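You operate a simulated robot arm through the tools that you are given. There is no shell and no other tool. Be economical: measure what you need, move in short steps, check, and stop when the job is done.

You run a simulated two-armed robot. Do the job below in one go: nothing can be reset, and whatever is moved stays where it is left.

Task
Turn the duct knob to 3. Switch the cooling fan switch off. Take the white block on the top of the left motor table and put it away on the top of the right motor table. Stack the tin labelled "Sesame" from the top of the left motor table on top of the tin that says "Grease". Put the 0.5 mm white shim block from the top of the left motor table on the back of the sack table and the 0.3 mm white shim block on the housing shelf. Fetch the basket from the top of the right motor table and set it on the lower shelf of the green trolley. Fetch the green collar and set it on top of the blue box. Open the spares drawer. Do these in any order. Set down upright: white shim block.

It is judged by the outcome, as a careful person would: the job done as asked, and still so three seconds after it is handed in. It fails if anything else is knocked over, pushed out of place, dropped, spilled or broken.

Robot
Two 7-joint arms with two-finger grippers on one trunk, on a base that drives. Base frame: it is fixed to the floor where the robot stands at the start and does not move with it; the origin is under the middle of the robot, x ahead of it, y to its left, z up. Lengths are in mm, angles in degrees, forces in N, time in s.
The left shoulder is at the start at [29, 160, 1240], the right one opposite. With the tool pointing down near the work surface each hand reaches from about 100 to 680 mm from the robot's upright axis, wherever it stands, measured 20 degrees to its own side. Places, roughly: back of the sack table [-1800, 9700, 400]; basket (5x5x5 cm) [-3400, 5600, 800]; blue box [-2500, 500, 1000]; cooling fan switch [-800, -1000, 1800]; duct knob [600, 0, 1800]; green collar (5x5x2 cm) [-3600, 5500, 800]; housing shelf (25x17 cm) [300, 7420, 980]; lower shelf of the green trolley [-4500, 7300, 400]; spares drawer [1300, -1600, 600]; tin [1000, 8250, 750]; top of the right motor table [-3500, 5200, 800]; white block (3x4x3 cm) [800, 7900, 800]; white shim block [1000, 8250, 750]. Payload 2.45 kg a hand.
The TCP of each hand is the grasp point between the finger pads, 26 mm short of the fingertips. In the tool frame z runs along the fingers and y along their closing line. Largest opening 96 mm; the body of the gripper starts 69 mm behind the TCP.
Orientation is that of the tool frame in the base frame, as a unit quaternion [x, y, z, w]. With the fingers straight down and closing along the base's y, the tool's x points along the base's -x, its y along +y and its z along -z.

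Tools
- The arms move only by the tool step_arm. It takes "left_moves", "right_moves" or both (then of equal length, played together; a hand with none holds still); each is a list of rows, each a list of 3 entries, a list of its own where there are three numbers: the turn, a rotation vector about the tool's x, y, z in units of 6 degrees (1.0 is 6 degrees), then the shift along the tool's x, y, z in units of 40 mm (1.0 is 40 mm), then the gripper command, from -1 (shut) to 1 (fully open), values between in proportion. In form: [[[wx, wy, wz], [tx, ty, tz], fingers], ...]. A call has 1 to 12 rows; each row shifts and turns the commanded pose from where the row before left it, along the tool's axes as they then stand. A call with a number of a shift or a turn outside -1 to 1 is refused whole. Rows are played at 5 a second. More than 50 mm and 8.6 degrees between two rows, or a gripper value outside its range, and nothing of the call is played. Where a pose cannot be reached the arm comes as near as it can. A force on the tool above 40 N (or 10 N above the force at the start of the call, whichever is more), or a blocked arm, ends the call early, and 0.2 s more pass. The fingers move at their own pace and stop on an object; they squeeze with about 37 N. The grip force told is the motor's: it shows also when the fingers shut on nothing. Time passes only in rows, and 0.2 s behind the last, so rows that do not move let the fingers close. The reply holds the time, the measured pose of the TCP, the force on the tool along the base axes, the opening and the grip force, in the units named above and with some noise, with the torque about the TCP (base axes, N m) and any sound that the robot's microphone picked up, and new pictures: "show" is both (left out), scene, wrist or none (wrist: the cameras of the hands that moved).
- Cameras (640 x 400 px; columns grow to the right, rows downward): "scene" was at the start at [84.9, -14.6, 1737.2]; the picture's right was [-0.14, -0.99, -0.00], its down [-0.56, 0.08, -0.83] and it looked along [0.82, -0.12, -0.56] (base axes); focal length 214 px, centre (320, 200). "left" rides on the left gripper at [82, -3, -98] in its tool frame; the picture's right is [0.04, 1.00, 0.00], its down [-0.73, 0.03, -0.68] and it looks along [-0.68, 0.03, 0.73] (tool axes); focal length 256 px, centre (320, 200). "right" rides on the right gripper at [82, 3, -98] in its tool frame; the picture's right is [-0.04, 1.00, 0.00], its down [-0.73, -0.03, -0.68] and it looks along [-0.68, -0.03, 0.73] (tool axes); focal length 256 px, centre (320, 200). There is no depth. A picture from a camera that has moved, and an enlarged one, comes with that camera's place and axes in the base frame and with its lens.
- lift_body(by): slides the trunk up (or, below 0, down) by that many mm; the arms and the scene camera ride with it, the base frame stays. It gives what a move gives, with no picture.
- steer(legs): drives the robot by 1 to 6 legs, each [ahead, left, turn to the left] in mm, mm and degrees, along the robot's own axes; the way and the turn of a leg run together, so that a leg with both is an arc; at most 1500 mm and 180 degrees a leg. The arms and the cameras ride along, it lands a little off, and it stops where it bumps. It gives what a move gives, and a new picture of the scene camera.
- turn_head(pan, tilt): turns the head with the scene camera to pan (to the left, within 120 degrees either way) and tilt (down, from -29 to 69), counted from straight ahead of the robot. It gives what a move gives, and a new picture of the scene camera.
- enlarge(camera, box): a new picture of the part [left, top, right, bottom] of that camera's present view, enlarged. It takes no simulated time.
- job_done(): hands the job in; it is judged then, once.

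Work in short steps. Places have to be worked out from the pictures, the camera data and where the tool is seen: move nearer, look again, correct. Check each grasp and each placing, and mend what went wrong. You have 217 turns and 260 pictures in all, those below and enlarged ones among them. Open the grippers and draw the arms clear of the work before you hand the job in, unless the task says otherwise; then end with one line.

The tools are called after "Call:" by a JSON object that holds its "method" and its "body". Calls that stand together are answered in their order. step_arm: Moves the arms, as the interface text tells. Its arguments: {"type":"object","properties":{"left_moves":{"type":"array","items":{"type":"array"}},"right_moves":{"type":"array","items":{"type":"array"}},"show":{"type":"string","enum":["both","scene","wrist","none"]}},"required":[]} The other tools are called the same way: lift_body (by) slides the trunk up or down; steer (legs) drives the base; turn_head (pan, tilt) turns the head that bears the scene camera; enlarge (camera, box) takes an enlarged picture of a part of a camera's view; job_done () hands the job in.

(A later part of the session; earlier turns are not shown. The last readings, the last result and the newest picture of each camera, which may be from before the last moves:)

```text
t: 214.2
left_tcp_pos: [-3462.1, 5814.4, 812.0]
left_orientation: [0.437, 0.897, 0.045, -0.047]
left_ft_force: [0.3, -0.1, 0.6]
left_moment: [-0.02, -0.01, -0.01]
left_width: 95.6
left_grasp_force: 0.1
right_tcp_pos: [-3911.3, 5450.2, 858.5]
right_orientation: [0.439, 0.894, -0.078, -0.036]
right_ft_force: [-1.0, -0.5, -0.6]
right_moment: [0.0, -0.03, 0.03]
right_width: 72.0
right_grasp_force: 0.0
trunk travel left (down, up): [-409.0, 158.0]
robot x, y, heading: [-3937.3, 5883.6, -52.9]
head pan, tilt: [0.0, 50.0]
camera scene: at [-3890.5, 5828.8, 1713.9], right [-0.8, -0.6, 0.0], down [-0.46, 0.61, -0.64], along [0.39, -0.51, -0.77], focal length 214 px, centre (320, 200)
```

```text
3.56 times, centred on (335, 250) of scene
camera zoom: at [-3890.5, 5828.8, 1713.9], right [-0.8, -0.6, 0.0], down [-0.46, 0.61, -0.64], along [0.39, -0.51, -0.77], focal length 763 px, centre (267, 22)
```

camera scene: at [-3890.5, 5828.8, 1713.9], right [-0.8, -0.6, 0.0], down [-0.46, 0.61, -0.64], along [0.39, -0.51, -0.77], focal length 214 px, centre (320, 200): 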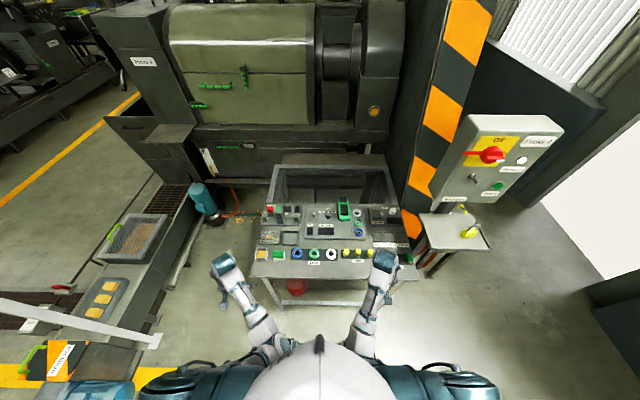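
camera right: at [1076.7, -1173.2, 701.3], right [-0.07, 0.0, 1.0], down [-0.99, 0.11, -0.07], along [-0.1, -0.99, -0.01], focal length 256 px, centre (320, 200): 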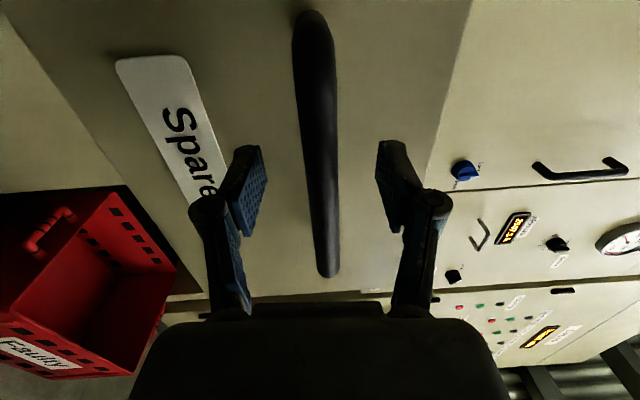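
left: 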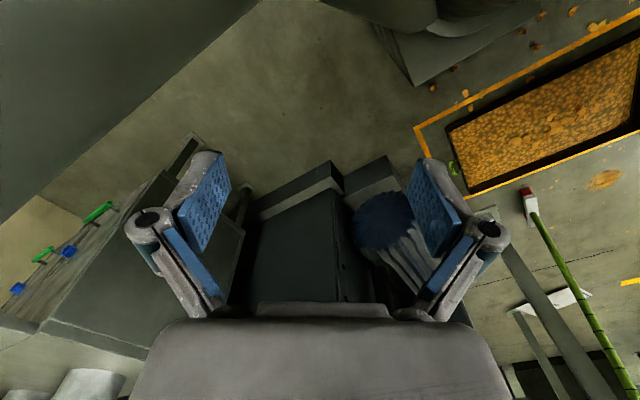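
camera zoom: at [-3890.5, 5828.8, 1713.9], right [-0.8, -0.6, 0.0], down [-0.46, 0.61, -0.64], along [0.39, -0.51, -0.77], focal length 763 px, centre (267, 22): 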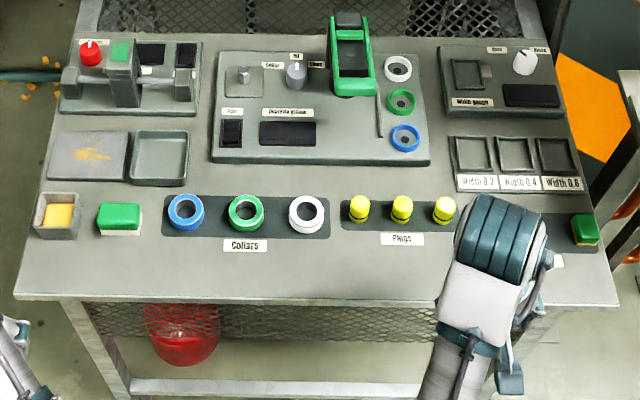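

The basket holds a yellow sponge at about (−3413, 5638) and the green collar is at (−3603, 5498). I raise the trunk and bring the left hand over the basket.

Call:
{"method": "lift_body", "body": {"by": 130}}

Call:
{"method": "step_arm", "body": {"left_moves": [[[0, 0, 0], [-1, -0.4, 0], 1], [[0, 0, 0], [-1, -0.4, 0], 1], [[0, 0, 0], [-1, -0.4, 0], 1], [[0, 0, 0], [-1, -0.4, 0], 1], [[0, 0, 0], [0, 0, 0], 1]]}}

```text
t: 215.8
left_tcp_pos: [-3461.3, 5814.2, 941.4]
left_orientation: [0.438, 0.897, 0.046, -0.045]
left_ft_force: [0.2, -0.5, -0.4]
left_moment: [-0.02, 0.01, -0.02]
left_width: 95.8
left_grasp_force: 0.1
right_tcp_pos: [-3909.7, 5451.3, 988.5]
right_orientation: [0.439, 0.894, -0.077, -0.034]
right_ft_force: [-0.5, 0.6, 0.2]
right_moment: [-0.02, 0.01, -0.04]
right_width: 71.7
right_grasp_force: 0.0
trunk travel left (down, up): [-539.0, 28.0]
robot x, y, heading: [-3935.9, 5885.3, -52.8]
head pan, tilt: [0.0, 50.0]
```

```text
t: 217.0
left_tcp_pos: [-3415.6, 5653.3, 922.4]
left_orientation: [0.437, 0.897, 0.045, -0.045]
left_ft_force: [0.7, 0.4, -0.2]
left_moment: [-0.03, -0.01, 0.0]
left_width: 96.5
left_grasp_force: 0.0
right_tcp_pos: [-3910.7, 5450.7, 988.6]
right_orientation: [0.439, 0.894, -0.079, -0.035]
right_ft_force: [-0.3, 0.4, 0.1]
right_moment: [-0.01, -0.01, -0.01]
right_width: 72.1
right_grasp_force: 0.1
trunk travel left (down, up): [-539.0, 28.0]
robot x, y, heading: [-3929.0, 5884.8, -53.2]
head pan, tilt: [0.0, 50.0]
camera scene: at [-3895.6, 5835.9, 1843.7], right [-0.8, -0.6, 0.0], down [-0.46, 0.61, -0.64], along [0.39, -0.51, -0.77], focal length 214 px, centre (320, 200)
camera left: at [-3463.7, 5703.0, 1029.7], right [0.76, 0.64, 0.05], down [0.5, -0.64, 0.59], along [0.41, -0.42, -0.81], focal length 256 px, centre (320, 200)
```

scene: 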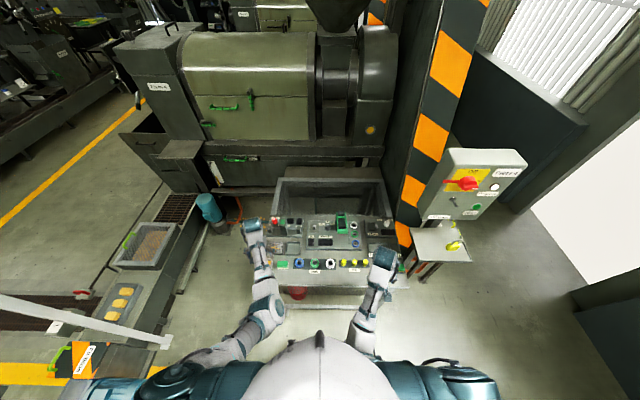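
left: 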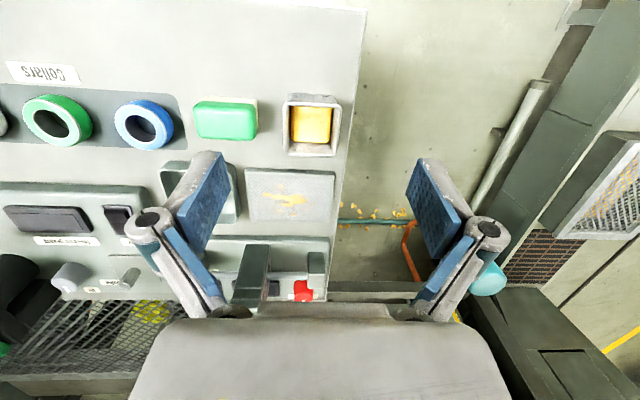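

I straighten the small tilt, partly close the gripper so it clears the neighbouring block, and descend to about z 890 to check.

Call:
{"method": "step_arm", "body": {"left_moves": [[[0.2, -0.58, 0], [0, 0, 0], 0.45], [[0.2, -0.58, 0], [0, 0, 0], 0.45], [[0, 0, 0], [0, 0, 0.4], 0.45], [[0, 0, 0], [0, 0, 0.4], 0.45], [[0, 0, 0], [0, 0, 0], 0.45]], "show": "wrist"}}

```text
t: 218.2
left_tcp_pos: [-3416.2, 5648.8, 887.0]
left_orientation: [0.438, 0.899, 0.0, 0.0]
left_ft_force: [-0.3, -0.1, -1.0]
left_moment: [-0.02, -0.02, 0.0]
left_width: 69.6
left_grasp_force: 0.1
right_tcp_pos: [-3910.1, 5450.2, 989.0]
right_orientation: [0.439, 0.894, -0.077, -0.035]
right_ft_force: [0.3, -0.5, 0.9]
right_moment: [-0.01, 0.02, 0.03]
right_width: 71.8
right_grasp_force: 0.0
trunk travel left (down, up): [-539.0, 28.0]
robot x, y, heading: [-3932.5, 5885.8, -52.7]
head pan, tilt: [0.0, 50.0]
camera left: at [-3467.8, 5712.5, 986.4], right [0.76, 0.65, 0.0], down [0.47, -0.56, 0.68], along [0.44, -0.52, -0.73], focal length 256 px, centre (320, 200)
```

left: 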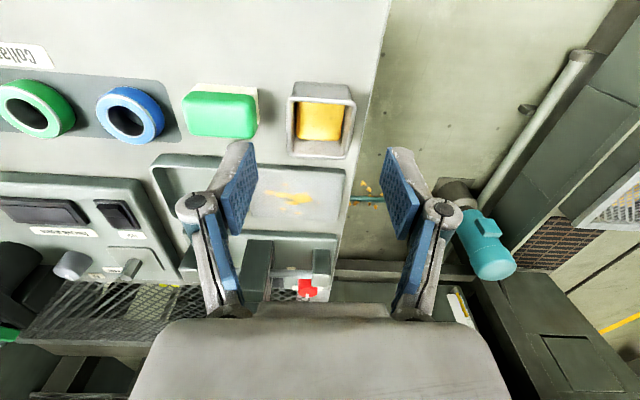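

Call:
{"method": "enlarge", "body": {"camera": "left", "box": [170, 60, 370, 185]}}

```text
3.20 times, centred on (270, 122) of left
camera zoom: at [-3467.8, 5712.5, 986.4], right [0.76, 0.65, 0.0], down [0.47, -0.56, 0.68], along [0.44, -0.52, -0.73], focal length 819 px, centre (480, 448)
```

zoom: 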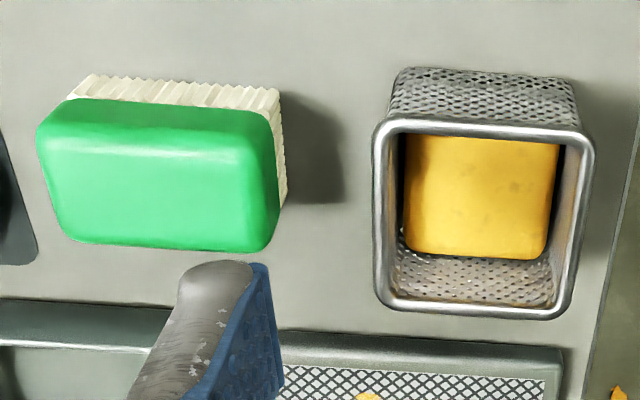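

The rim is about 47 mm square with its top at z≈810. I narrow the opening to 61 mm, correct, and descend to z≈830.

Call:
{"method": "step_arm", "body": {"left_moves": [[[0, 0, 0], [-0.18, 0.05, 0], 0.28], [[0, 0, 0], [0, 0, 0.7], 0.28], [[0, 0, 0], [0, 0, 0.7], 0.28], [[0, 0, 0], [0, 0, 0], 0.28]], "show": "wrist"}}

```text
t: 219.2
left_tcp_pos: [-3407.7, 5644.3, 831.1]
left_orientation: [0.439, 0.899, 0.0, 0.0]
left_ft_force: [-0.4, -0.4, -0.3]
left_moment: [-0.02, 0.04, 0.02]
left_width: 61.6
left_grasp_force: 0.0
right_tcp_pos: [-3909.9, 5450.2, 988.9]
right_orientation: [0.44, 0.894, -0.077, -0.036]
right_ft_force: [-0.3, 0.9, -0.3]
right_moment: [-0.01, 0.01, 0.02]
right_width: 72.0
right_grasp_force: 0.0
trunk travel left (down, up): [-539.0, 28.0]
robot x, y, heading: [-3935.6, 5885.0, -53.2]
head pan, tilt: [0.0, 50.0]
camera left: at [-3460.7, 5707.4, 928.5], right [0.76, 0.65, 0.0], down [0.47, -0.56, 0.68], along [0.44, -0.52, -0.73], focal length 256 px, centre (320, 200)
```

left: 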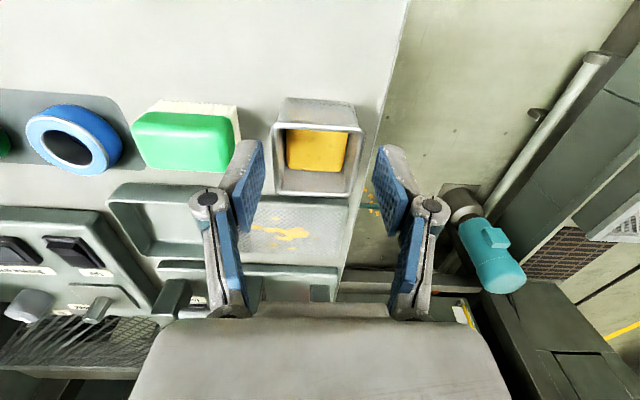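

Call:
{"method": "step_arm", "body": {"left_moves": [[[0, 0, 0], [-0.07, 0.0, 0.3], 0.28], [[0, 0, 0], [0, 0, 0.33], 0.28], [[0, 0, 0], [0, 0, 0], 0.28], [[0, 0, 0], [0, 0, 0], -1], [[0, 0, 0], [0, 0, 0], -1], [[0, 0, 0], [0, 0, 0], -1]], "show": "wrist"}}

```text
t: 220.6
left_tcp_pos: [-3407.9, 5641.7, 806.4]
left_orientation: [0.439, 0.899, 0.0, 0.0]
left_ft_force: [0.0, -0.4, 3.6]
left_moment: [-0.09, 0.03, 0.0]
left_width: 46.8
left_grasp_force: 36.7
right_tcp_pos: [-3910.4, 5448.7, 988.4]
right_orientation: [0.439, 0.895, -0.077, -0.035]
right_ft_force: [0.0, -0.1, -0.6]
right_moment: [-0.01, -0.01, 0.01]
right_width: 72.3
right_grasp_force: 0.1
trunk travel left (down, up): [-539.0, 28.0]
robot x, y, heading: [-3933.6, 5886.7, -52.9]
head pan, tilt: [0.0, 50.0]
camera left: at [-3460.7, 5705.2, 905.5], right [0.76, 0.65, 0.0], down [0.47, -0.56, 0.68], along [0.44, -0.52, -0.73], focal length 256 px, centre (320, 200)
```

left: 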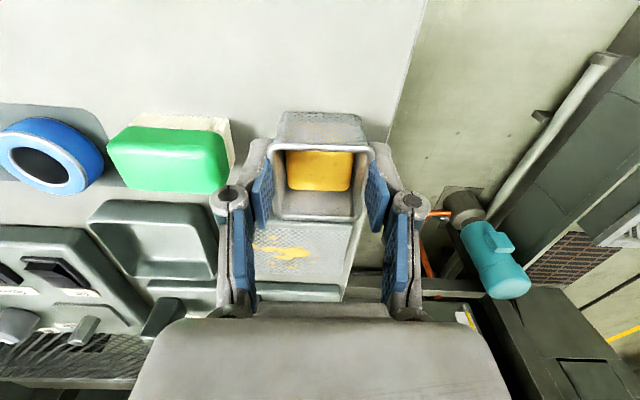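

The basket is gripped (46.8 mm). I lift it straight up, then back the robot away.

Call:
{"method": "step_arm", "body": {"left_moves": [[[0, 0, 0], [0, 0, -0.4], -1], [[0, 0, 0], [0, 0, -0.6], -1], [[0, 0, 0], [0, 0, -0.7], -1], [[0, 0, 0], [0, 0, -0.7], -1], [[0, 0, 0], [0, 0, 0], -1]], "show": "wrist"}}

Call:
{"method": "steer", "body": {"legs": [[-350, 0, 0]]}}

Call:
{"method": "turn_head", "body": {"pan": -100, "tilt": 25}}

```text
t: 221.8
left_tcp_pos: [-3406.0, 5641.2, 900.3]
left_orientation: [0.439, 0.899, 0.001, 0.0]
left_ft_force: [0.4, -0.6, -0.4]
left_moment: [-0.08, -0.01, 0.01]
left_width: 0.0
left_grasp_force: 28.6
right_tcp_pos: [-3910.7, 5450.7, 988.1]
right_orientation: [0.439, 0.894, -0.078, -0.035]
right_ft_force: [0.1, 0.6, -0.5]
right_moment: [0.02, -0.04, 0.01]
right_width: 72.1
right_grasp_force: 0.0
trunk travel left (down, up): [-539.0, 28.0]
robot x, y, heading: [-3929.5, 5884.8, -52.8]
head pan, tilt: [0.0, 50.0]
camera left: at [-3458.5, 5704.7, 999.5], right [0.76, 0.65, 0.0], down [0.47, -0.56, 0.68], along [0.44, -0.52, -0.73], focal length 256 px, centre (320, 200)
```

left: 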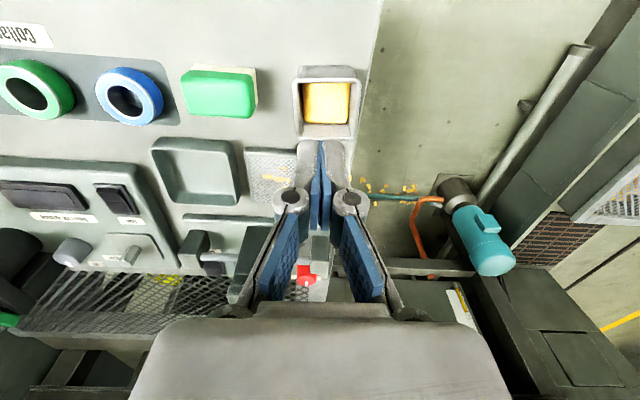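

```text
t: 224.1
left_tcp_pos: [-3616.2, 5918.3, 900.3]
left_orientation: [0.44, 0.898, 0.0, 0.0]
left_ft_force: [0.3, -0.5, 0.6]
left_moment: [0.0, 0.02, -0.02]
left_width: 0.2
left_grasp_force: 28.5
right_tcp_pos: [-4120.8, 5728.2, 988.6]
right_orientation: [0.442, 0.893, -0.077, -0.035]
right_ft_force: [-0.1, 0.6, -0.5]
right_moment: [0.01, 0.0, -0.02]
right_width: 72.1
right_grasp_force: 0.1
trunk travel left (down, up): [-539.0, 28.0]
robot x, y, heading: [-4145.7, 6163.2, -53.2]
head pan, tilt: [0.0, 50.0]
camera scene: at [-4103.4, 6113.4, 1843.6], right [-0.8, -0.6, 0.0], down [-0.46, 0.62, -0.64], along [0.38, -0.51, -0.77], focal length 214 px, centre (320, 200)
```

scene: 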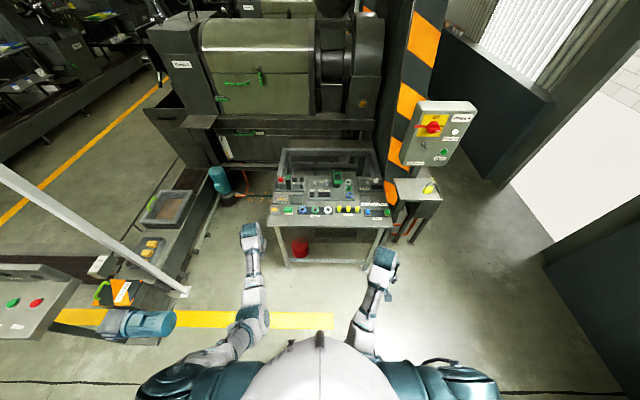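

```text
t: 225.8
left_tcp_pos: [-3618.5, 5920.8, 902.5]
left_orientation: [0.441, 0.898, 0.0, 0.0]
left_ft_force: [0.4, 0.6, 0.5]
left_moment: [0.03, 0.04, 0.02]
left_width: 0.1
left_grasp_force: 28.0
right_tcp_pos: [-4123.6, 5730.9, 989.6]
right_orientation: [0.442, 0.893, -0.078, -0.034]
right_ft_force: [-0.3, -0.5, 1.3]
right_moment: [-0.01, 0.01, 0.02]
right_width: 72.3
right_grasp_force: 0.0
trunk travel left (down, up): [-539.0, 28.0]
robot x, y, heading: [-4142.4, 6164.2, -53.4]
head pan, tilt: [-100.0, 25.0]
camera scene: at [-4233.9, 6135.4, 1881.5], right [-0.45, 0.89, 0.0], down [0.38, 0.19, -0.91], along [-0.81, -0.41, -0.42], focal length 214 px, centre (320, 200)
```

scene: 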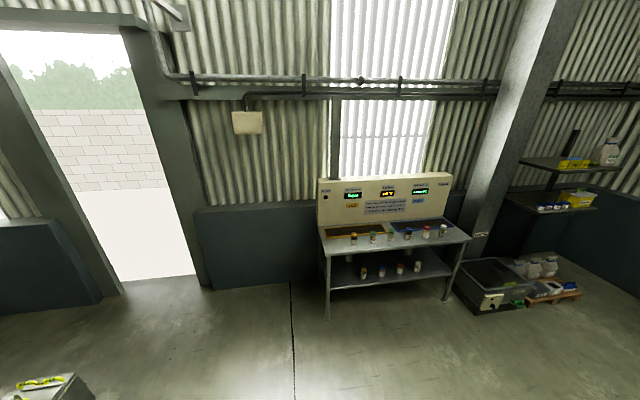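

The basket slipped out and is still standing in its place. I return to grasp it deeper.

Call:
{"method": "steer", "body": {"legs": [[350, 0, 0]]}}

Call:
{"method": "step_arm", "body": {"left_moves": [[[0, 0, 0], [0, 0, 0], 0.28], [[0, 0, 0], [0, 0, 0], 0.28], [[0, 0, 0], [0, 0, 0], 0.28]], "show": "wrist"}}

```text
t: 228.1
left_tcp_pos: [-3413.7, 5651.0, 903.2]
left_orientation: [0.439, 0.899, -0.001, 0.001]
left_ft_force: [-0.1, -0.1, 0.0]
left_moment: [0.03, -0.02, -0.01]
left_width: 0.0
left_grasp_force: 28.6
right_tcp_pos: [-3917.6, 5461.2, 990.4]
right_orientation: [0.44, 0.894, -0.078, -0.035]
right_ft_force: [0.1, 0.2, -0.2]
right_moment: [0.01, 0.0, 0.01]
right_width: 72.1
right_grasp_force: 0.0
trunk travel left (down, up): [-539.0, 28.0]
robot x, y, heading: [-3941.8, 5895.1, -52.8]
head pan, tilt: [-100.0, 25.0]
camera scene: at [-4031.8, 5864.8, 1881.5], right [-0.45, 0.89, 0.0], down [0.38, 0.19, -0.91], along [-0.81, -0.41, -0.42], focal length 214 px, centre (320, 200)
```

scene: 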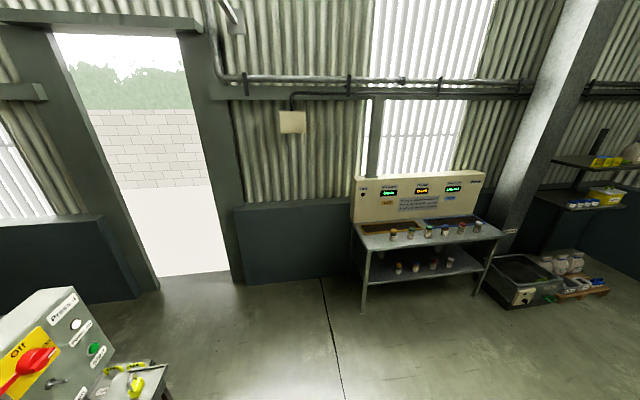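

```text
t: 228.8
left_tcp_pos: [-3413.6, 5651.4, 903.0]
left_orientation: [0.439, 0.898, -0.001, 0.001]
left_ft_force: [-0.9, 0.0, -0.4]
left_moment: [0.03, -0.02, 0.02]
left_width: 61.4
left_grasp_force: 0.0
right_tcp_pos: [-3918.4, 5459.8, 989.2]
right_orientation: [0.439, 0.894, -0.077, -0.034]
right_ft_force: [-0.5, -1.1, 0.0]
right_moment: [-0.03, -0.02, -0.01]
right_width: 72.0
right_grasp_force: 0.0
trunk travel left (down, up): [-539.0, 28.0]
robot x, y, heading: [-3940.4, 5891.6, -52.9]
head pan, tilt: [-100.0, 25.0]
camera left: at [-3466.1, 5714.3, 1001.2], right [0.76, 0.65, 0.0], down [0.47, -0.56, 0.68], along [0.44, -0.52, -0.73], focal length 256 px, centre (320, 200)
```

left: 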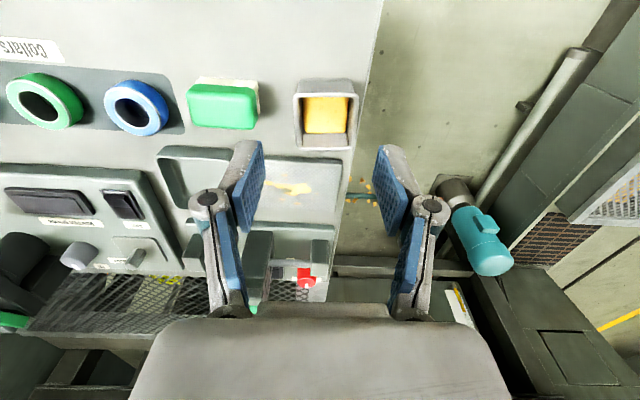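

Call:
{"method": "step_arm", "body": {"left_moves": [[[0, 0, 0], [-0.35, 0.05, 0], 0.28], [[0, 0, 0], [0, 0, 0.9], 0.28], [[0, 0, 0], [0, 0, 0.9], 0.28], [[0, 0, 0], [0, 0, 0], 0.28]], "show": "wrist"}}

```text
t: 229.8
left_tcp_pos: [-3404.4, 5641.2, 832.1]
left_orientation: [0.438, 0.899, -0.001, 0.002]
left_ft_force: [0.6, -0.3, -0.3]
left_moment: [-0.02, 0.02, 0.01]
left_width: 61.6
left_grasp_force: 0.2
right_tcp_pos: [-3919.5, 5460.6, 990.7]
right_orientation: [0.439, 0.894, -0.079, -0.034]
right_ft_force: [0.3, -0.2, 0.2]
right_moment: [-0.02, 0.0, 0.0]
right_width: 71.8
right_grasp_force: 0.0
trunk travel left (down, up): [-539.0, 28.0]
robot x, y, heading: [-3939.5, 5894.5, -53.2]
head pan, tilt: [-100.0, 25.0]
camera left: at [-3456.7, 5704.5, 930.0], right [0.76, 0.65, 0.0], down [0.47, -0.56, 0.68], along [0.44, -0.52, -0.73], focal length 256 px, centre (320, 200)
```

left: 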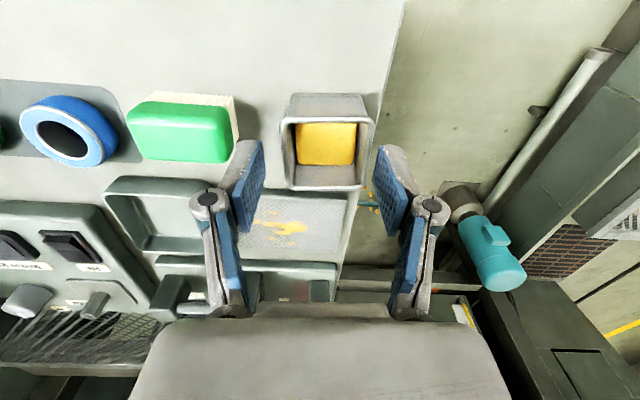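

Call:
{"method": "step_arm", "body": {"left_moves": [[[0, 0, 0], [0, 0.1, 0.3], 0.28], [[0, 0, 0], [0, 0, 0.35], 0.28], [[0, 0, 0], [0, 0, 0.3], 0.28], [[0, 0, 0], [0, 0, 0], 0.28], [[0, 0, 0], [0, 0, 0], -1], [[0, 0, 0], [0, 0, 0], -1], [[0, 0, 0], [0, 0, 0], -1], [[0, 0, 0], [0, 0, 0], -1]], "show": "wrist"}}

```text
t: 231.7
left_tcp_pos: [-3399.6, 5643.9, 792.2]
left_orientation: [0.438, 0.899, 0.0, 0.002]
left_ft_force: [0.2, -0.3, -0.2]
left_moment: [-0.02, -0.02, 0.01]
left_width: 46.7
left_grasp_force: 36.9
right_tcp_pos: [-3918.5, 5460.8, 990.4]
right_orientation: [0.439, 0.894, -0.078, -0.035]
right_ft_force: [0.5, -1.3, 0.5]
right_moment: [0.02, 0.04, 0.0]
right_width: 72.1
right_grasp_force: 0.1
trunk travel left (down, up): [-539.0, 28.0]
robot x, y, heading: [-3938.7, 5891.2, -52.6]
head pan, tilt: [-100.0, 25.0]
camera left: at [-3452.3, 5707.5, 890.8], right [0.76, 0.65, 0.0], down [0.47, -0.56, 0.68], along [0.44, -0.52, -0.73], focal length 256 px, centre (320, 200)
```

left: 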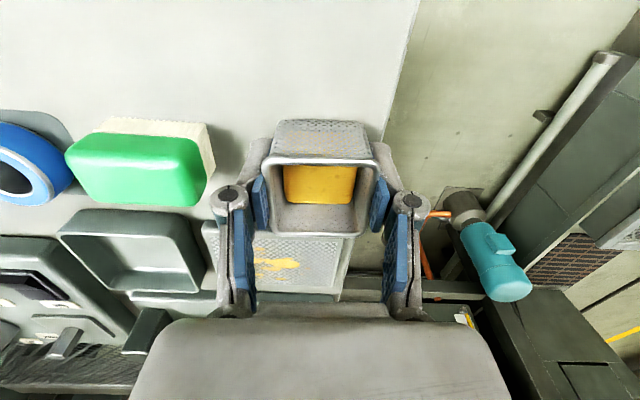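

Call:
{"method": "step_arm", "body": {"left_moves": [[[0, 0, 0], [0, 0, 0], -1], [[0, 0, 0], [0, 0, -0.2], -1], [[0, 0, 0], [0, 0, -0.2], -1], [[0, 0, 0], [0, 0, -0.2], -1], [[0, 0, 0], [0, 0, -0.2], -1]], "show": "wrist"}}

```text
t: 232.8
left_tcp_pos: [-3399.1, 5643.0, 824.6]
left_orientation: [0.439, 0.898, -0.001, 0.002]
left_ft_force: [0.7, -0.3, -1.2]
left_moment: [0.03, 0.0, -0.01]
left_width: 47.3
left_grasp_force: 36.6
right_tcp_pos: [-3918.2, 5461.1, 989.2]
right_orientation: [0.439, 0.894, -0.078, -0.034]
right_ft_force: [0.2, 0.6, -0.8]
right_moment: [0.0, 0.0, 0.03]
right_width: 71.8
right_grasp_force: 0.0
trunk travel left (down, up): [-539.0, 28.0]
robot x, y, heading: [-3938.0, 5892.7, -53.1]
head pan, tilt: [-100.0, 25.0]
camera left: at [-3452.2, 5706.6, 924.7], right [0.76, 0.65, 0.0], down [0.47, -0.56, 0.68], along [0.44, -0.52, -0.73], focal length 256 px, centre (320, 200)
```

left: 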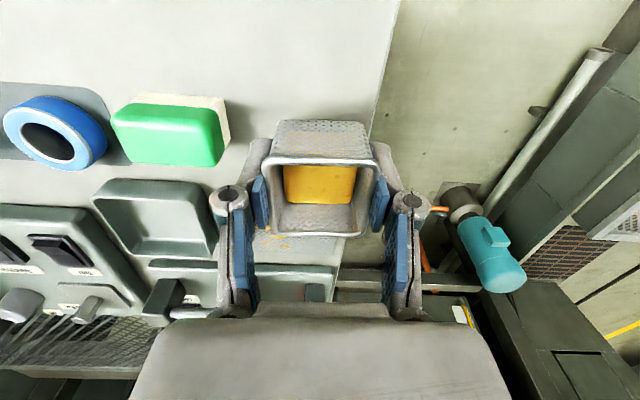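

The basket is lifting with the hand. I raise it further, back off, and turn toward the green trolley.

Call:
{"method": "step_arm", "body": {"left_moves": [[[0, 0, 0], [0, 0, -0.4], -1], [[0, 0, 0], [0, 0, -0.5], -1], [[0, 0, 0], [0, 0, -0.5], -1], [[0, 0, 0], [0, 0, -0.5], -1], [[0, 0, 0], [0, 0, 0], -1]], "show": "none"}}

Call:
{"method": "steer", "body": {"legs": [[-400, 0, 0], [0, 0, 90], [0, 0, 88]]}}

Call:
{"method": "turn_head", "body": {"pan": 0, "tilt": 35}}

```text
t: 234.1
left_tcp_pos: [-3398.1, 5644.4, 901.3]
left_orientation: [0.439, 0.899, -0.001, 0.002]
left_ft_force: [0.3, 0.2, 0.5]
left_moment: [-0.01, 0.01, 0.02]
left_width: 47.2
left_grasp_force: 36.6
right_tcp_pos: [-3918.5, 5462.2, 989.5]
right_orientation: [0.439, 0.894, -0.078, -0.034]
right_ft_force: [0.3, 0.7, 0.6]
right_moment: [0.0, -0.01, -0.01]
right_width: 72.0
right_grasp_force: 0.0
trunk travel left (down, up): [-539.0, 28.0]
robot x, y, heading: [-3939.4, 5896.9, -52.9]
head pan, tilt: [-100.0, 25.0]
```

```text
t: 244.1
left_tcp_pos: [-4715.9, 6457.9, 901.1]
left_orientation: [0.896, -0.445, -0.002, -0.001]
left_ft_force: [-0.6, -0.8, -0.5]
left_moment: [0.02, -0.02, 0.01]
left_width: 46.9
left_grasp_force: 36.8
right_tcp_pos: [-4195.3, 6636.0, 989.6]
right_orientation: [0.891, -0.445, 0.034, -0.079]
right_ft_force: [0.0, 0.8, -0.6]
right_moment: [0.0, -0.02, 0.0]
right_width: 72.0
right_grasp_force: 0.1
trunk travel left (down, up): [-539.0, 28.0]
robot x, y, heading: [-4181.2, 6199.6, 126.3]
head pan, tilt: [-100.0, 25.0]
camera scene: at [-4090.4, 6233.4, 1881.6], right [0.44, -0.9, 0.0], down [-0.38, -0.19, -0.91], along [0.81, 0.4, -0.42], focal length 214 px, centre (320, 200)
```

scene: 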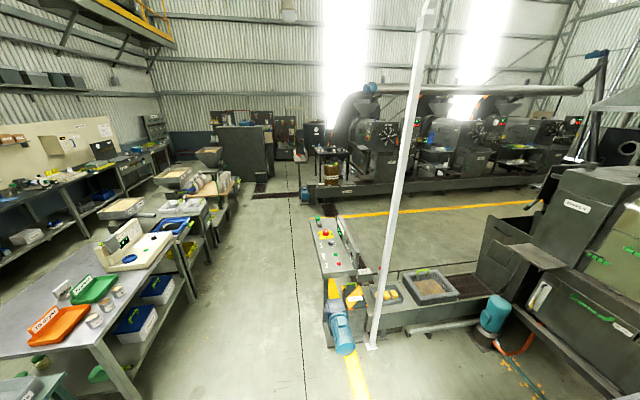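

```text
t: 245.8
left_tcp_pos: [-4716.2, 6456.6, 902.6]
left_orientation: [0.896, -0.444, -0.002, -0.001]
left_ft_force: [0.1, 0.3, -0.2]
left_moment: [-0.01, 0.01, -0.02]
left_width: 46.9
left_grasp_force: 37.7
right_tcp_pos: [-4194.0, 6635.6, 991.2]
right_orientation: [0.891, -0.446, 0.034, -0.079]
right_ft_force: [-0.3, -0.2, 0.2]
right_moment: [-0.01, -0.03, -0.04]
right_width: 71.8
right_grasp_force: 0.1
trunk travel left (down, up): [-539.0, 28.0]
robot x, y, heading: [-4178.4, 6206.7, 126.3]
head pan, tilt: [0.0, 35.0]
camera scene: at [-4225.6, 6263.1, 1865.4], right [0.81, 0.59, 0.0], down [0.34, -0.46, -0.82], along [-0.48, 0.66, -0.58], focal length 214 px, centre (320, 200)
```

scene: 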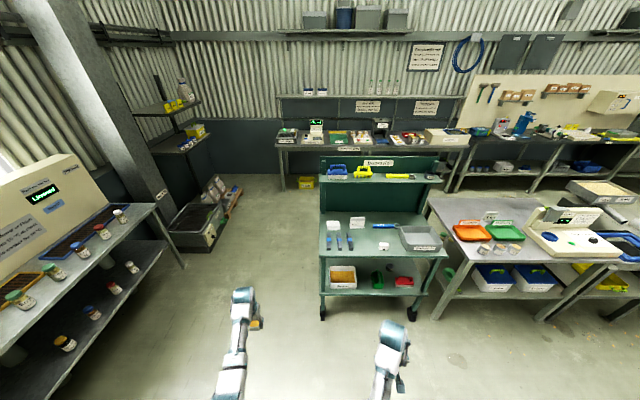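

The trolley is ahead to the right, with its tabletop at z≈750 and lower shelf at z≈390. I move closer and in front of it.

Call:
{"method": "steer", "body": {"legs": [[330, -500, 0]]}}

Call:
{"method": "turn_head", "body": {"pan": 10, "tilt": 50}}

```text
t: 249.2
left_tcp_pos: [-4522.1, 7019.1, 901.1]
left_orientation: [0.897, -0.442, -0.001, -0.002]
left_ft_force: [-0.1, 0.5, -0.6]
left_moment: [0.02, -0.01, 0.01]
left_width: 46.7
left_grasp_force: 36.8
right_tcp_pos: [-4000.5, 7196.0, 990.9]
right_orientation: [0.893, -0.441, 0.036, -0.081]
right_ft_force: [0.0, 0.0, -0.2]
right_moment: [-0.01, -0.04, -0.02]
right_width: 71.9
right_grasp_force: 0.0
trunk travel left (down, up): [-539.0, 28.0]
robot x, y, heading: [-3979.7, 6770.3, 126.4]
head pan, tilt: [0.0, 35.0]
camera scene: at [-4035.7, 6822.4, 1865.4], right [0.8, 0.6, 0.01], down [0.35, -0.46, -0.82], along [-0.48, 0.66, -0.58], focal length 214 px, centre (320, 200)
```

scene: 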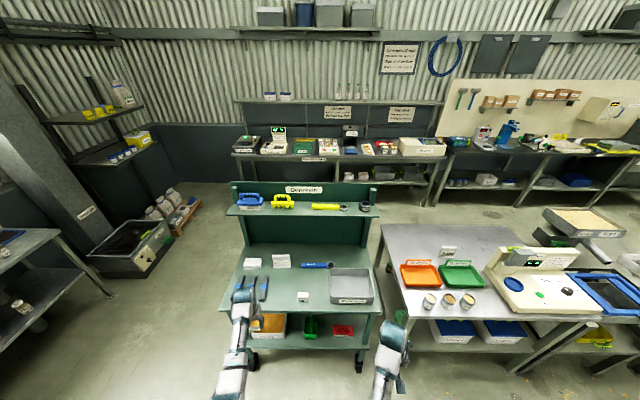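

```text
t: 250.0
left_tcp_pos: [-4519.6, 7019.9, 903.5]
left_orientation: [0.897, -0.442, -0.003, -0.002]
left_ft_force: [-0.5, 0.0, -0.2]
left_moment: [-0.02, -0.05, -0.01]
left_width: 46.7
left_grasp_force: 37.1
right_tcp_pos: [-3997.1, 7197.7, 990.7]
right_orientation: [0.893, -0.441, 0.035, -0.08]
right_ft_force: [-0.2, -0.2, -0.1]
right_moment: [-0.01, 0.03, 0.02]
right_width: 72.0
right_grasp_force: 0.0
trunk travel left (down, up): [-539.0, 28.0]
robot x, y, heading: [-3982.1, 6774.0, 126.8]
head pan, tilt: [10.0, 50.0]
camera scene: at [-4034.3, 6809.9, 1843.7], right [0.69, 0.73, 0.0], down [0.56, -0.53, -0.64], along [-0.46, 0.44, -0.77], focal length 214 px, centre (320, 200)
```

scene: 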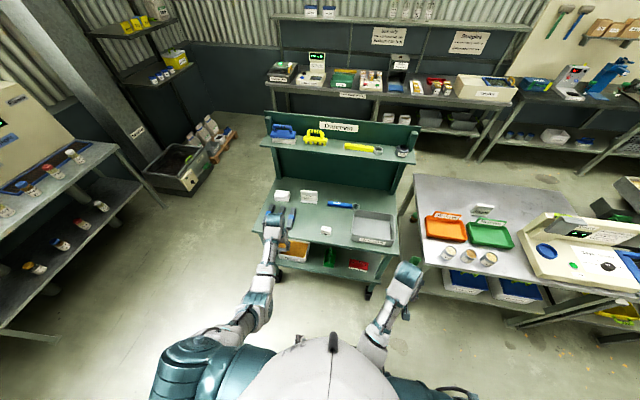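

Call:
{"method": "enlarge", "body": {"camera": "scene", "box": [235, 170, 415, 300]}}

Call:
{"method": "step_arm", "body": {"left_moves": [[[0, 0, 0], [0, 0, 0], -1]], "show": "wrist"}}

```text
3.08 times, centred on (325, 235) of scene
camera zoom: at [-4034.3, 6809.9, 1843.7], right [0.69, 0.73, 0.0], down [0.56, -0.53, -0.64], along [-0.46, 0.44, -0.77], focal length 660 px, centre (305, 92)
```

zoom: 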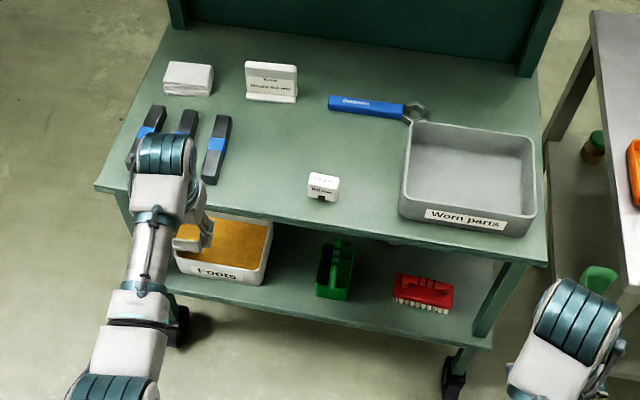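

```text
t: 250.4
left_tcp_pos: [-4514.6, 7022.5, 904.9]
left_orientation: [0.897, -0.442, -0.003, 0.0]
left_ft_force: [0.2, 0.2, -1.3]
left_moment: [-0.03, 0.01, 0.01]
left_width: 47.0
left_grasp_force: 36.9
right_tcp_pos: [-3992.0, 7201.3, 989.7]
right_orientation: [0.893, -0.442, 0.033, -0.076]
right_ft_force: [0.2, 0.3, -0.1]
right_moment: [0.01, 0.01, 0.0]
right_width: 71.9
right_grasp_force: 0.1
trunk travel left (down, up): [-539.0, 28.0]
robot x, y, heading: [-3977.5, 6771.3, 126.6]
head pan, tilt: [10.0, 50.0]
camera left: at [-4461.4, 6960.6, 1002.6], right [-0.77, -0.64, 0.0], down [-0.47, 0.56, 0.68], along [-0.44, 0.52, -0.73], focal length 256 px, centre (320, 200)
```

left: 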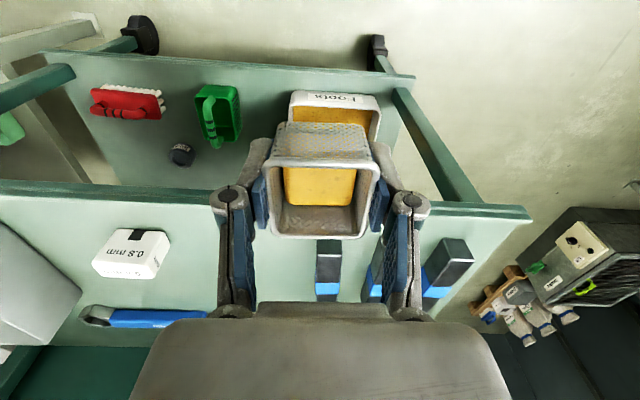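

The lower shelf sticks out about 45 mm beyond the tabletop, with a free gap between the "Foots" crate and the green caddy. I move 117 mm right, lower the trunk in front of the trolley, and look.

Call:
{"method": "step_arm", "body": {"left_moves": [[[0, 0, 0], [0, -0.75, 0], -1], [[0, 0, 0], [0, -0.75, 0], -1], [[0, 0, 0], [0, -0.75, 0], -1], [[0, 0, 0], [0, -0.7, 0], -1], [[0, 0, 0], [0, 0, 0], -1]], "show": "none"}}

Call:
{"method": "lift_body", "body": {"by": -390}}

Call:
{"method": "step_arm", "body": {"left_moves": [[[0, 0, 0], [0, 0, 0], -1]], "show": "both"}}

```text
t: 251.6
left_tcp_pos: [-4420.4, 7094.5, 905.5]
left_orientation: [0.897, -0.442, -0.003, 0.0]
left_ft_force: [-0.1, -0.3, -0.6]
left_moment: [0.01, 0.02, 0.01]
left_width: 47.0
left_grasp_force: 37.0
right_tcp_pos: [-3993.0, 7201.0, 989.6]
right_orientation: [0.893, -0.442, 0.034, -0.076]
right_ft_force: [0.4, 0.4, 0.8]
right_moment: [0.01, 0.01, -0.03]
right_width: 72.0
right_grasp_force: 0.0
trunk travel left (down, up): [-539.0, 28.0]
robot x, y, heading: [-3978.9, 6771.8, 126.7]
head pan, tilt: [10.0, 50.0]
```

```text
t: 255.4
left_tcp_pos: [-4423.3, 7096.8, 527.0]
left_orientation: [0.897, -0.441, -0.009, -0.003]
left_ft_force: [-0.2, -0.9, -0.8]
left_moment: [0.0, -0.01, 0.01]
left_width: 46.9
left_grasp_force: 37.2
right_tcp_pos: [-3981.5, 7195.3, 557.8]
right_orientation: [0.893, -0.435, 0.099, -0.052]
right_ft_force: [-0.4, -0.4, -0.2]
right_moment: [0.01, 0.0, 0.01]
right_width: 72.1
right_grasp_force: 0.2
trunk travel left (down, up): [-149.0, 418.0]
robot x, y, heading: [-3979.8, 6772.5, 126.7]
head pan, tilt: [10.0, 50.0]
```

```text
t: 255.8
left_tcp_pos: [-4423.0, 7097.0, 524.2]
left_orientation: [0.897, -0.442, -0.008, -0.001]
left_ft_force: [0.3, 0.1, -0.7]
left_moment: [-0.01, 0.01, -0.03]
left_width: 46.9
left_grasp_force: 36.9
right_tcp_pos: [-3981.2, 7196.4, 559.1]
right_orientation: [0.894, -0.435, 0.1, -0.052]
right_ft_force: [0.0, -0.1, 0.1]
right_moment: [-0.03, -0.01, -0.04]
right_width: 72.0
right_grasp_force: 0.1
trunk travel left (down, up): [-149.0, 418.0]
robot x, y, heading: [-3981.9, 6772.6, 126.5]
head pan, tilt: [10.0, 50.0]
camera scene: at [-4125.9, 6951.3, 1449.9], right [0.69, 0.73, 0.0], down [0.56, -0.53, -0.64], along [-0.47, 0.44, -0.77], focal length 214 px, centre (320, 200)
camera left: at [-4369.6, 7034.3, 622.3], right [-0.77, -0.64, 0.0], down [-0.46, 0.56, 0.69], along [-0.45, 0.53, -0.72], focal length 256 px, centre (320, 200)
```

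scene: 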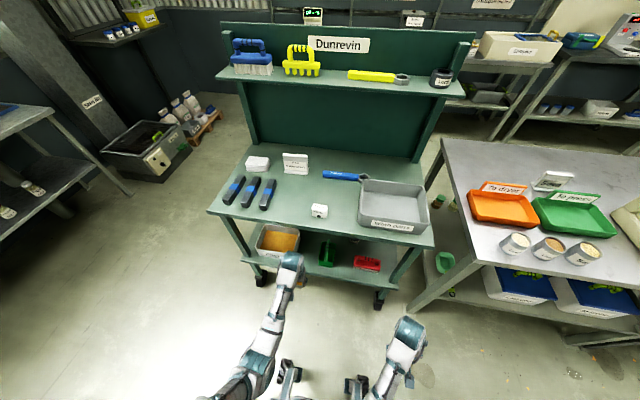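
left: 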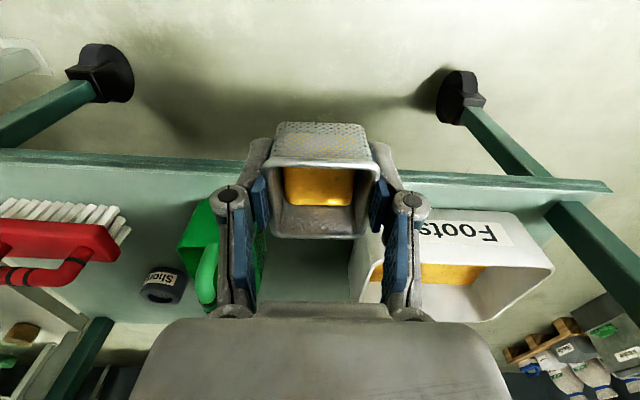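

I tilt the tool 15° so the wrist clears the tabletop, shift 12 mm right and move over the gap.

Call:
{"method": "step_arm", "body": {"left_moves": [[[0, -0.85, 0], [0, -0.1, 0], -1], [[0, -0.85, 0], [0, -0.1, 0], -1], [[0, -0.8, 0], [0, -0.1, 0], -1], [[0, 0, 0], [-0.7, 0, 0.19], -1], [[0, 0, 0], [-0.7, 0, 0.19], -1], [[0, 0, 0], [-0.7, 0, 0.19], -1], [[0, 0, 0], [-0.7, 0, 0.19], -1], [[0, 0, 0], [0, 0, 0], -1]], "show": "both"}}

```text
t: 257.6
left_tcp_pos: [-4483.8, 7194.8, 522.8]
left_orientation: [0.888, -0.438, -0.124, -0.058]
left_ft_force: [0.1, -0.1, -0.9]
left_moment: [0.01, 0.0, 0.02]
left_width: 46.7
left_grasp_force: 36.9
right_tcp_pos: [-3981.7, 7198.1, 555.9]
right_orientation: [0.893, -0.436, 0.099, -0.052]
right_ft_force: [1.0, 0.1, 0.2]
right_moment: [0.02, 0.05, 0.0]
right_width: 72.1
right_grasp_force: 0.2
trunk travel left (down, up): [-149.0, 418.0]
robot x, y, heading: [-3982.9, 6772.8, 126.7]
head pan, tilt: [10.0, 50.0]
camera scene: at [-4126.9, 6955.9, 1447.9], right [0.69, 0.73, -0.01], down [0.56, -0.53, -0.64], along [-0.47, 0.43, -0.77], focal length 214 px, centre (320, 200)
camera left: at [-4416.6, 7115.7, 595.9], right [-0.77, -0.64, 0.0], down [-0.34, 0.4, 0.85], along [-0.54, 0.66, -0.52], focal length 256 px, centre (320, 200)
```

scene: 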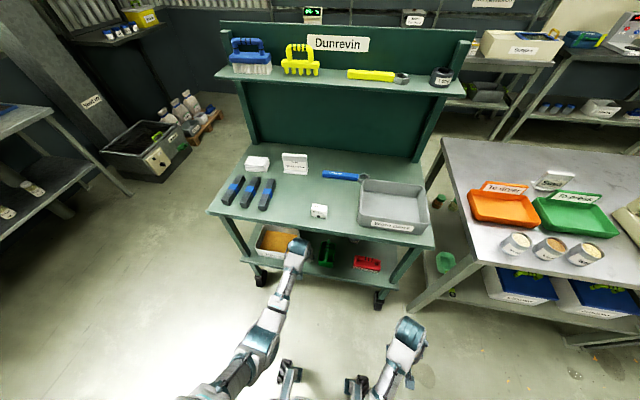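
left: 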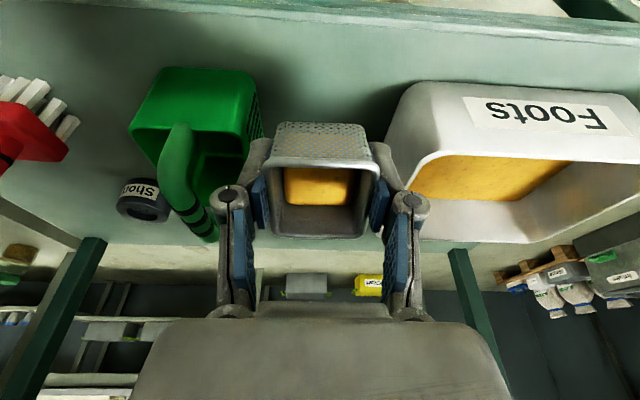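

Call:
{"method": "step_arm", "body": {"left_moves": [[[0, 0, 0], [0.14, 0.1, 0.53], -1], [[0, 0, 0], [0.14, 0, 0.53], -1], [[0, 0, 0], [0.14, 0, 0.53], -1], [[0, 0, 0], [0, 0, 0], -1]], "show": "wrist"}}

```text
t: 258.6
left_tcp_pos: [-4486.5, 7194.1, 454.6]
left_orientation: [0.889, -0.438, -0.123, -0.056]
left_ft_force: [0.8, -0.9, -0.6]
left_moment: [-0.03, 0.0, -0.03]
left_width: 47.0
left_grasp_force: 36.4
right_tcp_pos: [-3981.3, 7200.0, 555.6]
right_orientation: [0.893, -0.436, 0.1, -0.051]
right_ft_force: [0.5, 0.0, 0.3]
right_moment: [0.02, -0.03, -0.01]
right_width: 71.9
right_grasp_force: 0.1
trunk travel left (down, up): [-149.0, 418.0]
robot x, y, heading: [-3978.8, 6775.0, 126.5]
head pan, tilt: [10.0, 50.0]
camera left: at [-4419.7, 7113.3, 527.5], right [-0.77, -0.64, 0.0], down [-0.34, 0.4, 0.85], along [-0.54, 0.66, -0.52], focal length 256 px, centre (320, 200)
```

left: 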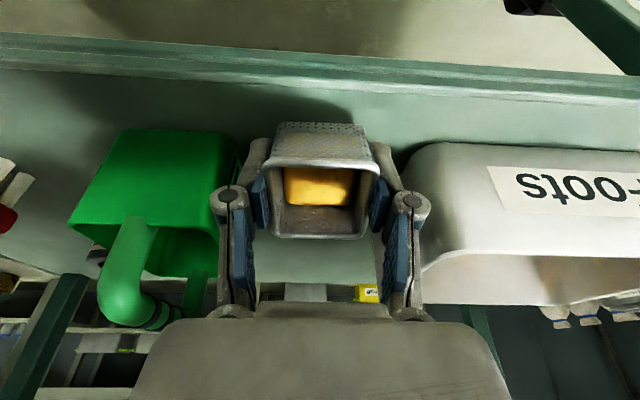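

Call:
{"method": "step_arm", "body": {"left_moves": [[[0, 0, 0], [0.026, 0, 0.1], -1], [[0, 0, 0], [0.026, 0, 0.1], -1], [[0, 0, 0], [0.026, 0, 0.1], -1], [[0, 0, 0], [0.026, 0, 0.1], -1], [[0, 0, 0], [0, 0, 0], -1]], "show": "wrist"}}

```text
t: 259.8
left_tcp_pos: [-4489.3, 7195.6, 437.1]
left_orientation: [0.888, -0.439, -0.125, -0.056]
left_ft_force: [1.0, -2.4, 8.8]
left_moment: [-0.04, -0.28, -0.07]
left_width: 47.0
left_grasp_force: 36.7
right_tcp_pos: [-3981.2, 7200.2, 552.7]
right_orientation: [0.893, -0.435, 0.101, -0.05]
right_ft_force: [0.2, -0.3, 0.0]
right_moment: [0.0, -0.02, -0.01]
right_width: 71.8
right_grasp_force: 0.1
trunk travel left (down, up): [-149.0, 418.0]
robot x, y, heading: [-3977.7, 6773.0, 126.5]
head pan, tilt: [10.0, 50.0]
camera left: at [-4421.7, 7115.6, 509.8], right [-0.77, -0.64, 0.0], down [-0.34, 0.4, 0.85], along [-0.54, 0.66, -0.53], focal length 256 px, centre (320, 200)
```

left: 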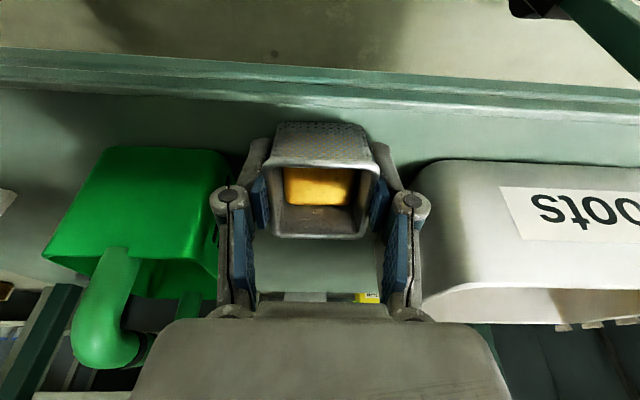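

Contact felt at 9 N. I reduce the tilt a little and open gently.

Call:
{"method": "step_arm", "body": {"left_moves": [[[0, 0.7, 0], [0, 0, 0.03], -1], [[0, 0, 0], [0, 0, 0], -0.0], [[0, 0, 0], [0, 0, 0], 0.1], [[0, 0, 0], [0, 0, 0], 0.22], [[0, 0, 0], [0, 0, 0], 0.22]], "show": "wrist"}}

```text
t: 261.0
left_tcp_pos: [-4487.1, 7195.8, 432.7]
left_orientation: [0.893, -0.44, -0.088, -0.039]
left_ft_force: [0.8, -0.4, -1.9]
left_moment: [0.0, 0.0, 0.0]
left_width: 58.8
left_grasp_force: 0.0
right_tcp_pos: [-3980.4, 7200.2, 552.9]
right_orientation: [0.893, -0.436, 0.1, -0.051]
right_ft_force: [-0.5, 0.0, -0.2]
right_moment: [0.01, -0.02, 0.0]
right_width: 72.1
right_grasp_force: 0.1
trunk travel left (down, up): [-149.0, 418.0]
robot x, y, heading: [-3978.9, 6772.6, 126.7]
head pan, tilt: [10.0, 50.0]
camera left: at [-4424.4, 7120.6, 513.6], right [-0.77, -0.64, 0.0], down [-0.38, 0.45, 0.81], along [-0.52, 0.62, -0.59], focal length 256 px, centre (320, 200)
```

left: 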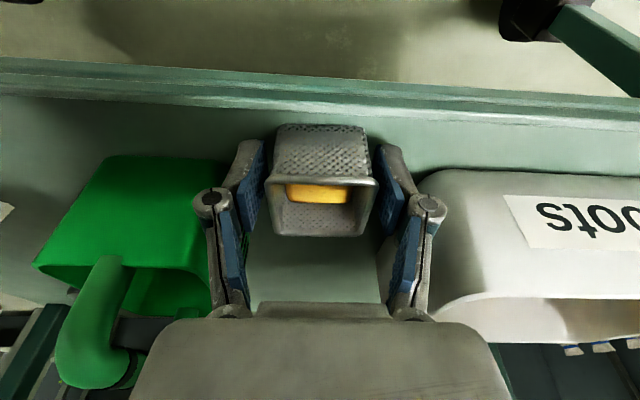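

The basket stands flat on the lower shelf. I withdraw up and back, then raise the trunk.

Call:
{"method": "step_arm", "body": {"left_moves": [[[0, 0, 0], [0, 0, -0.6], 0.22], [[0, 0, 0], [0.1, 0, -0.8], 0.22], [[0, 0, 0], [0.8, 0, -0.2], 0.22], [[0, 0, 0], [0.9, 0, 0], 0.22], [[0, 0.8, 0], [0.9, 0, 0], 0.22], [[0, 0.8, 0], [0, 0, 0], 0.22]], "show": "both"}}

```text
t: 262.4
left_tcp_pos: [-4416.4, 7103.0, 474.3]
left_orientation: [0.897, -0.442, -0.012, -0.001]
left_ft_force: [0.7, 0.7, -0.5]
left_moment: [-0.02, -0.01, 0.02]
left_width: 58.8
left_grasp_force: 0.1
right_tcp_pos: [-3981.3, 7201.4, 551.9]
right_orientation: [0.893, -0.436, 0.101, -0.05]
right_ft_force: [0.4, 0.0, 0.2]
right_moment: [0.02, -0.04, -0.01]
right_width: 71.8
right_grasp_force: 0.1
trunk travel left (down, up): [-149.0, 418.0]
robot x, y, heading: [-3977.7, 6774.0, 126.4]
head pan, tilt: [10.0, 50.0]
camera scene: at [-4129.0, 6964.2, 1443.5], right [0.69, 0.73, -0.01], down [0.56, -0.54, -0.63], along [-0.47, 0.43, -0.77], focal length 214 px, centre (320, 200)
camera left: at [-4361.4, 7039.7, 570.5], right [-0.77, -0.64, 0.01], down [-0.46, 0.55, 0.7], along [-0.45, 0.53, -0.72], focal length 256 px, centre (320, 200)
```

scene: 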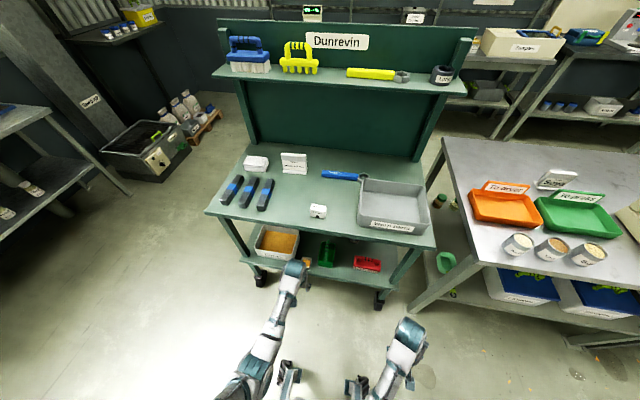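
left: 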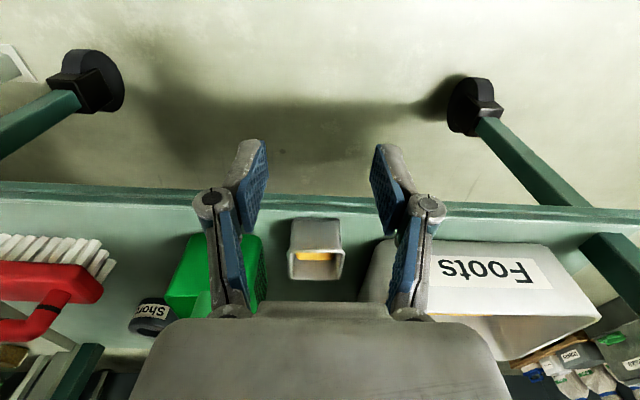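

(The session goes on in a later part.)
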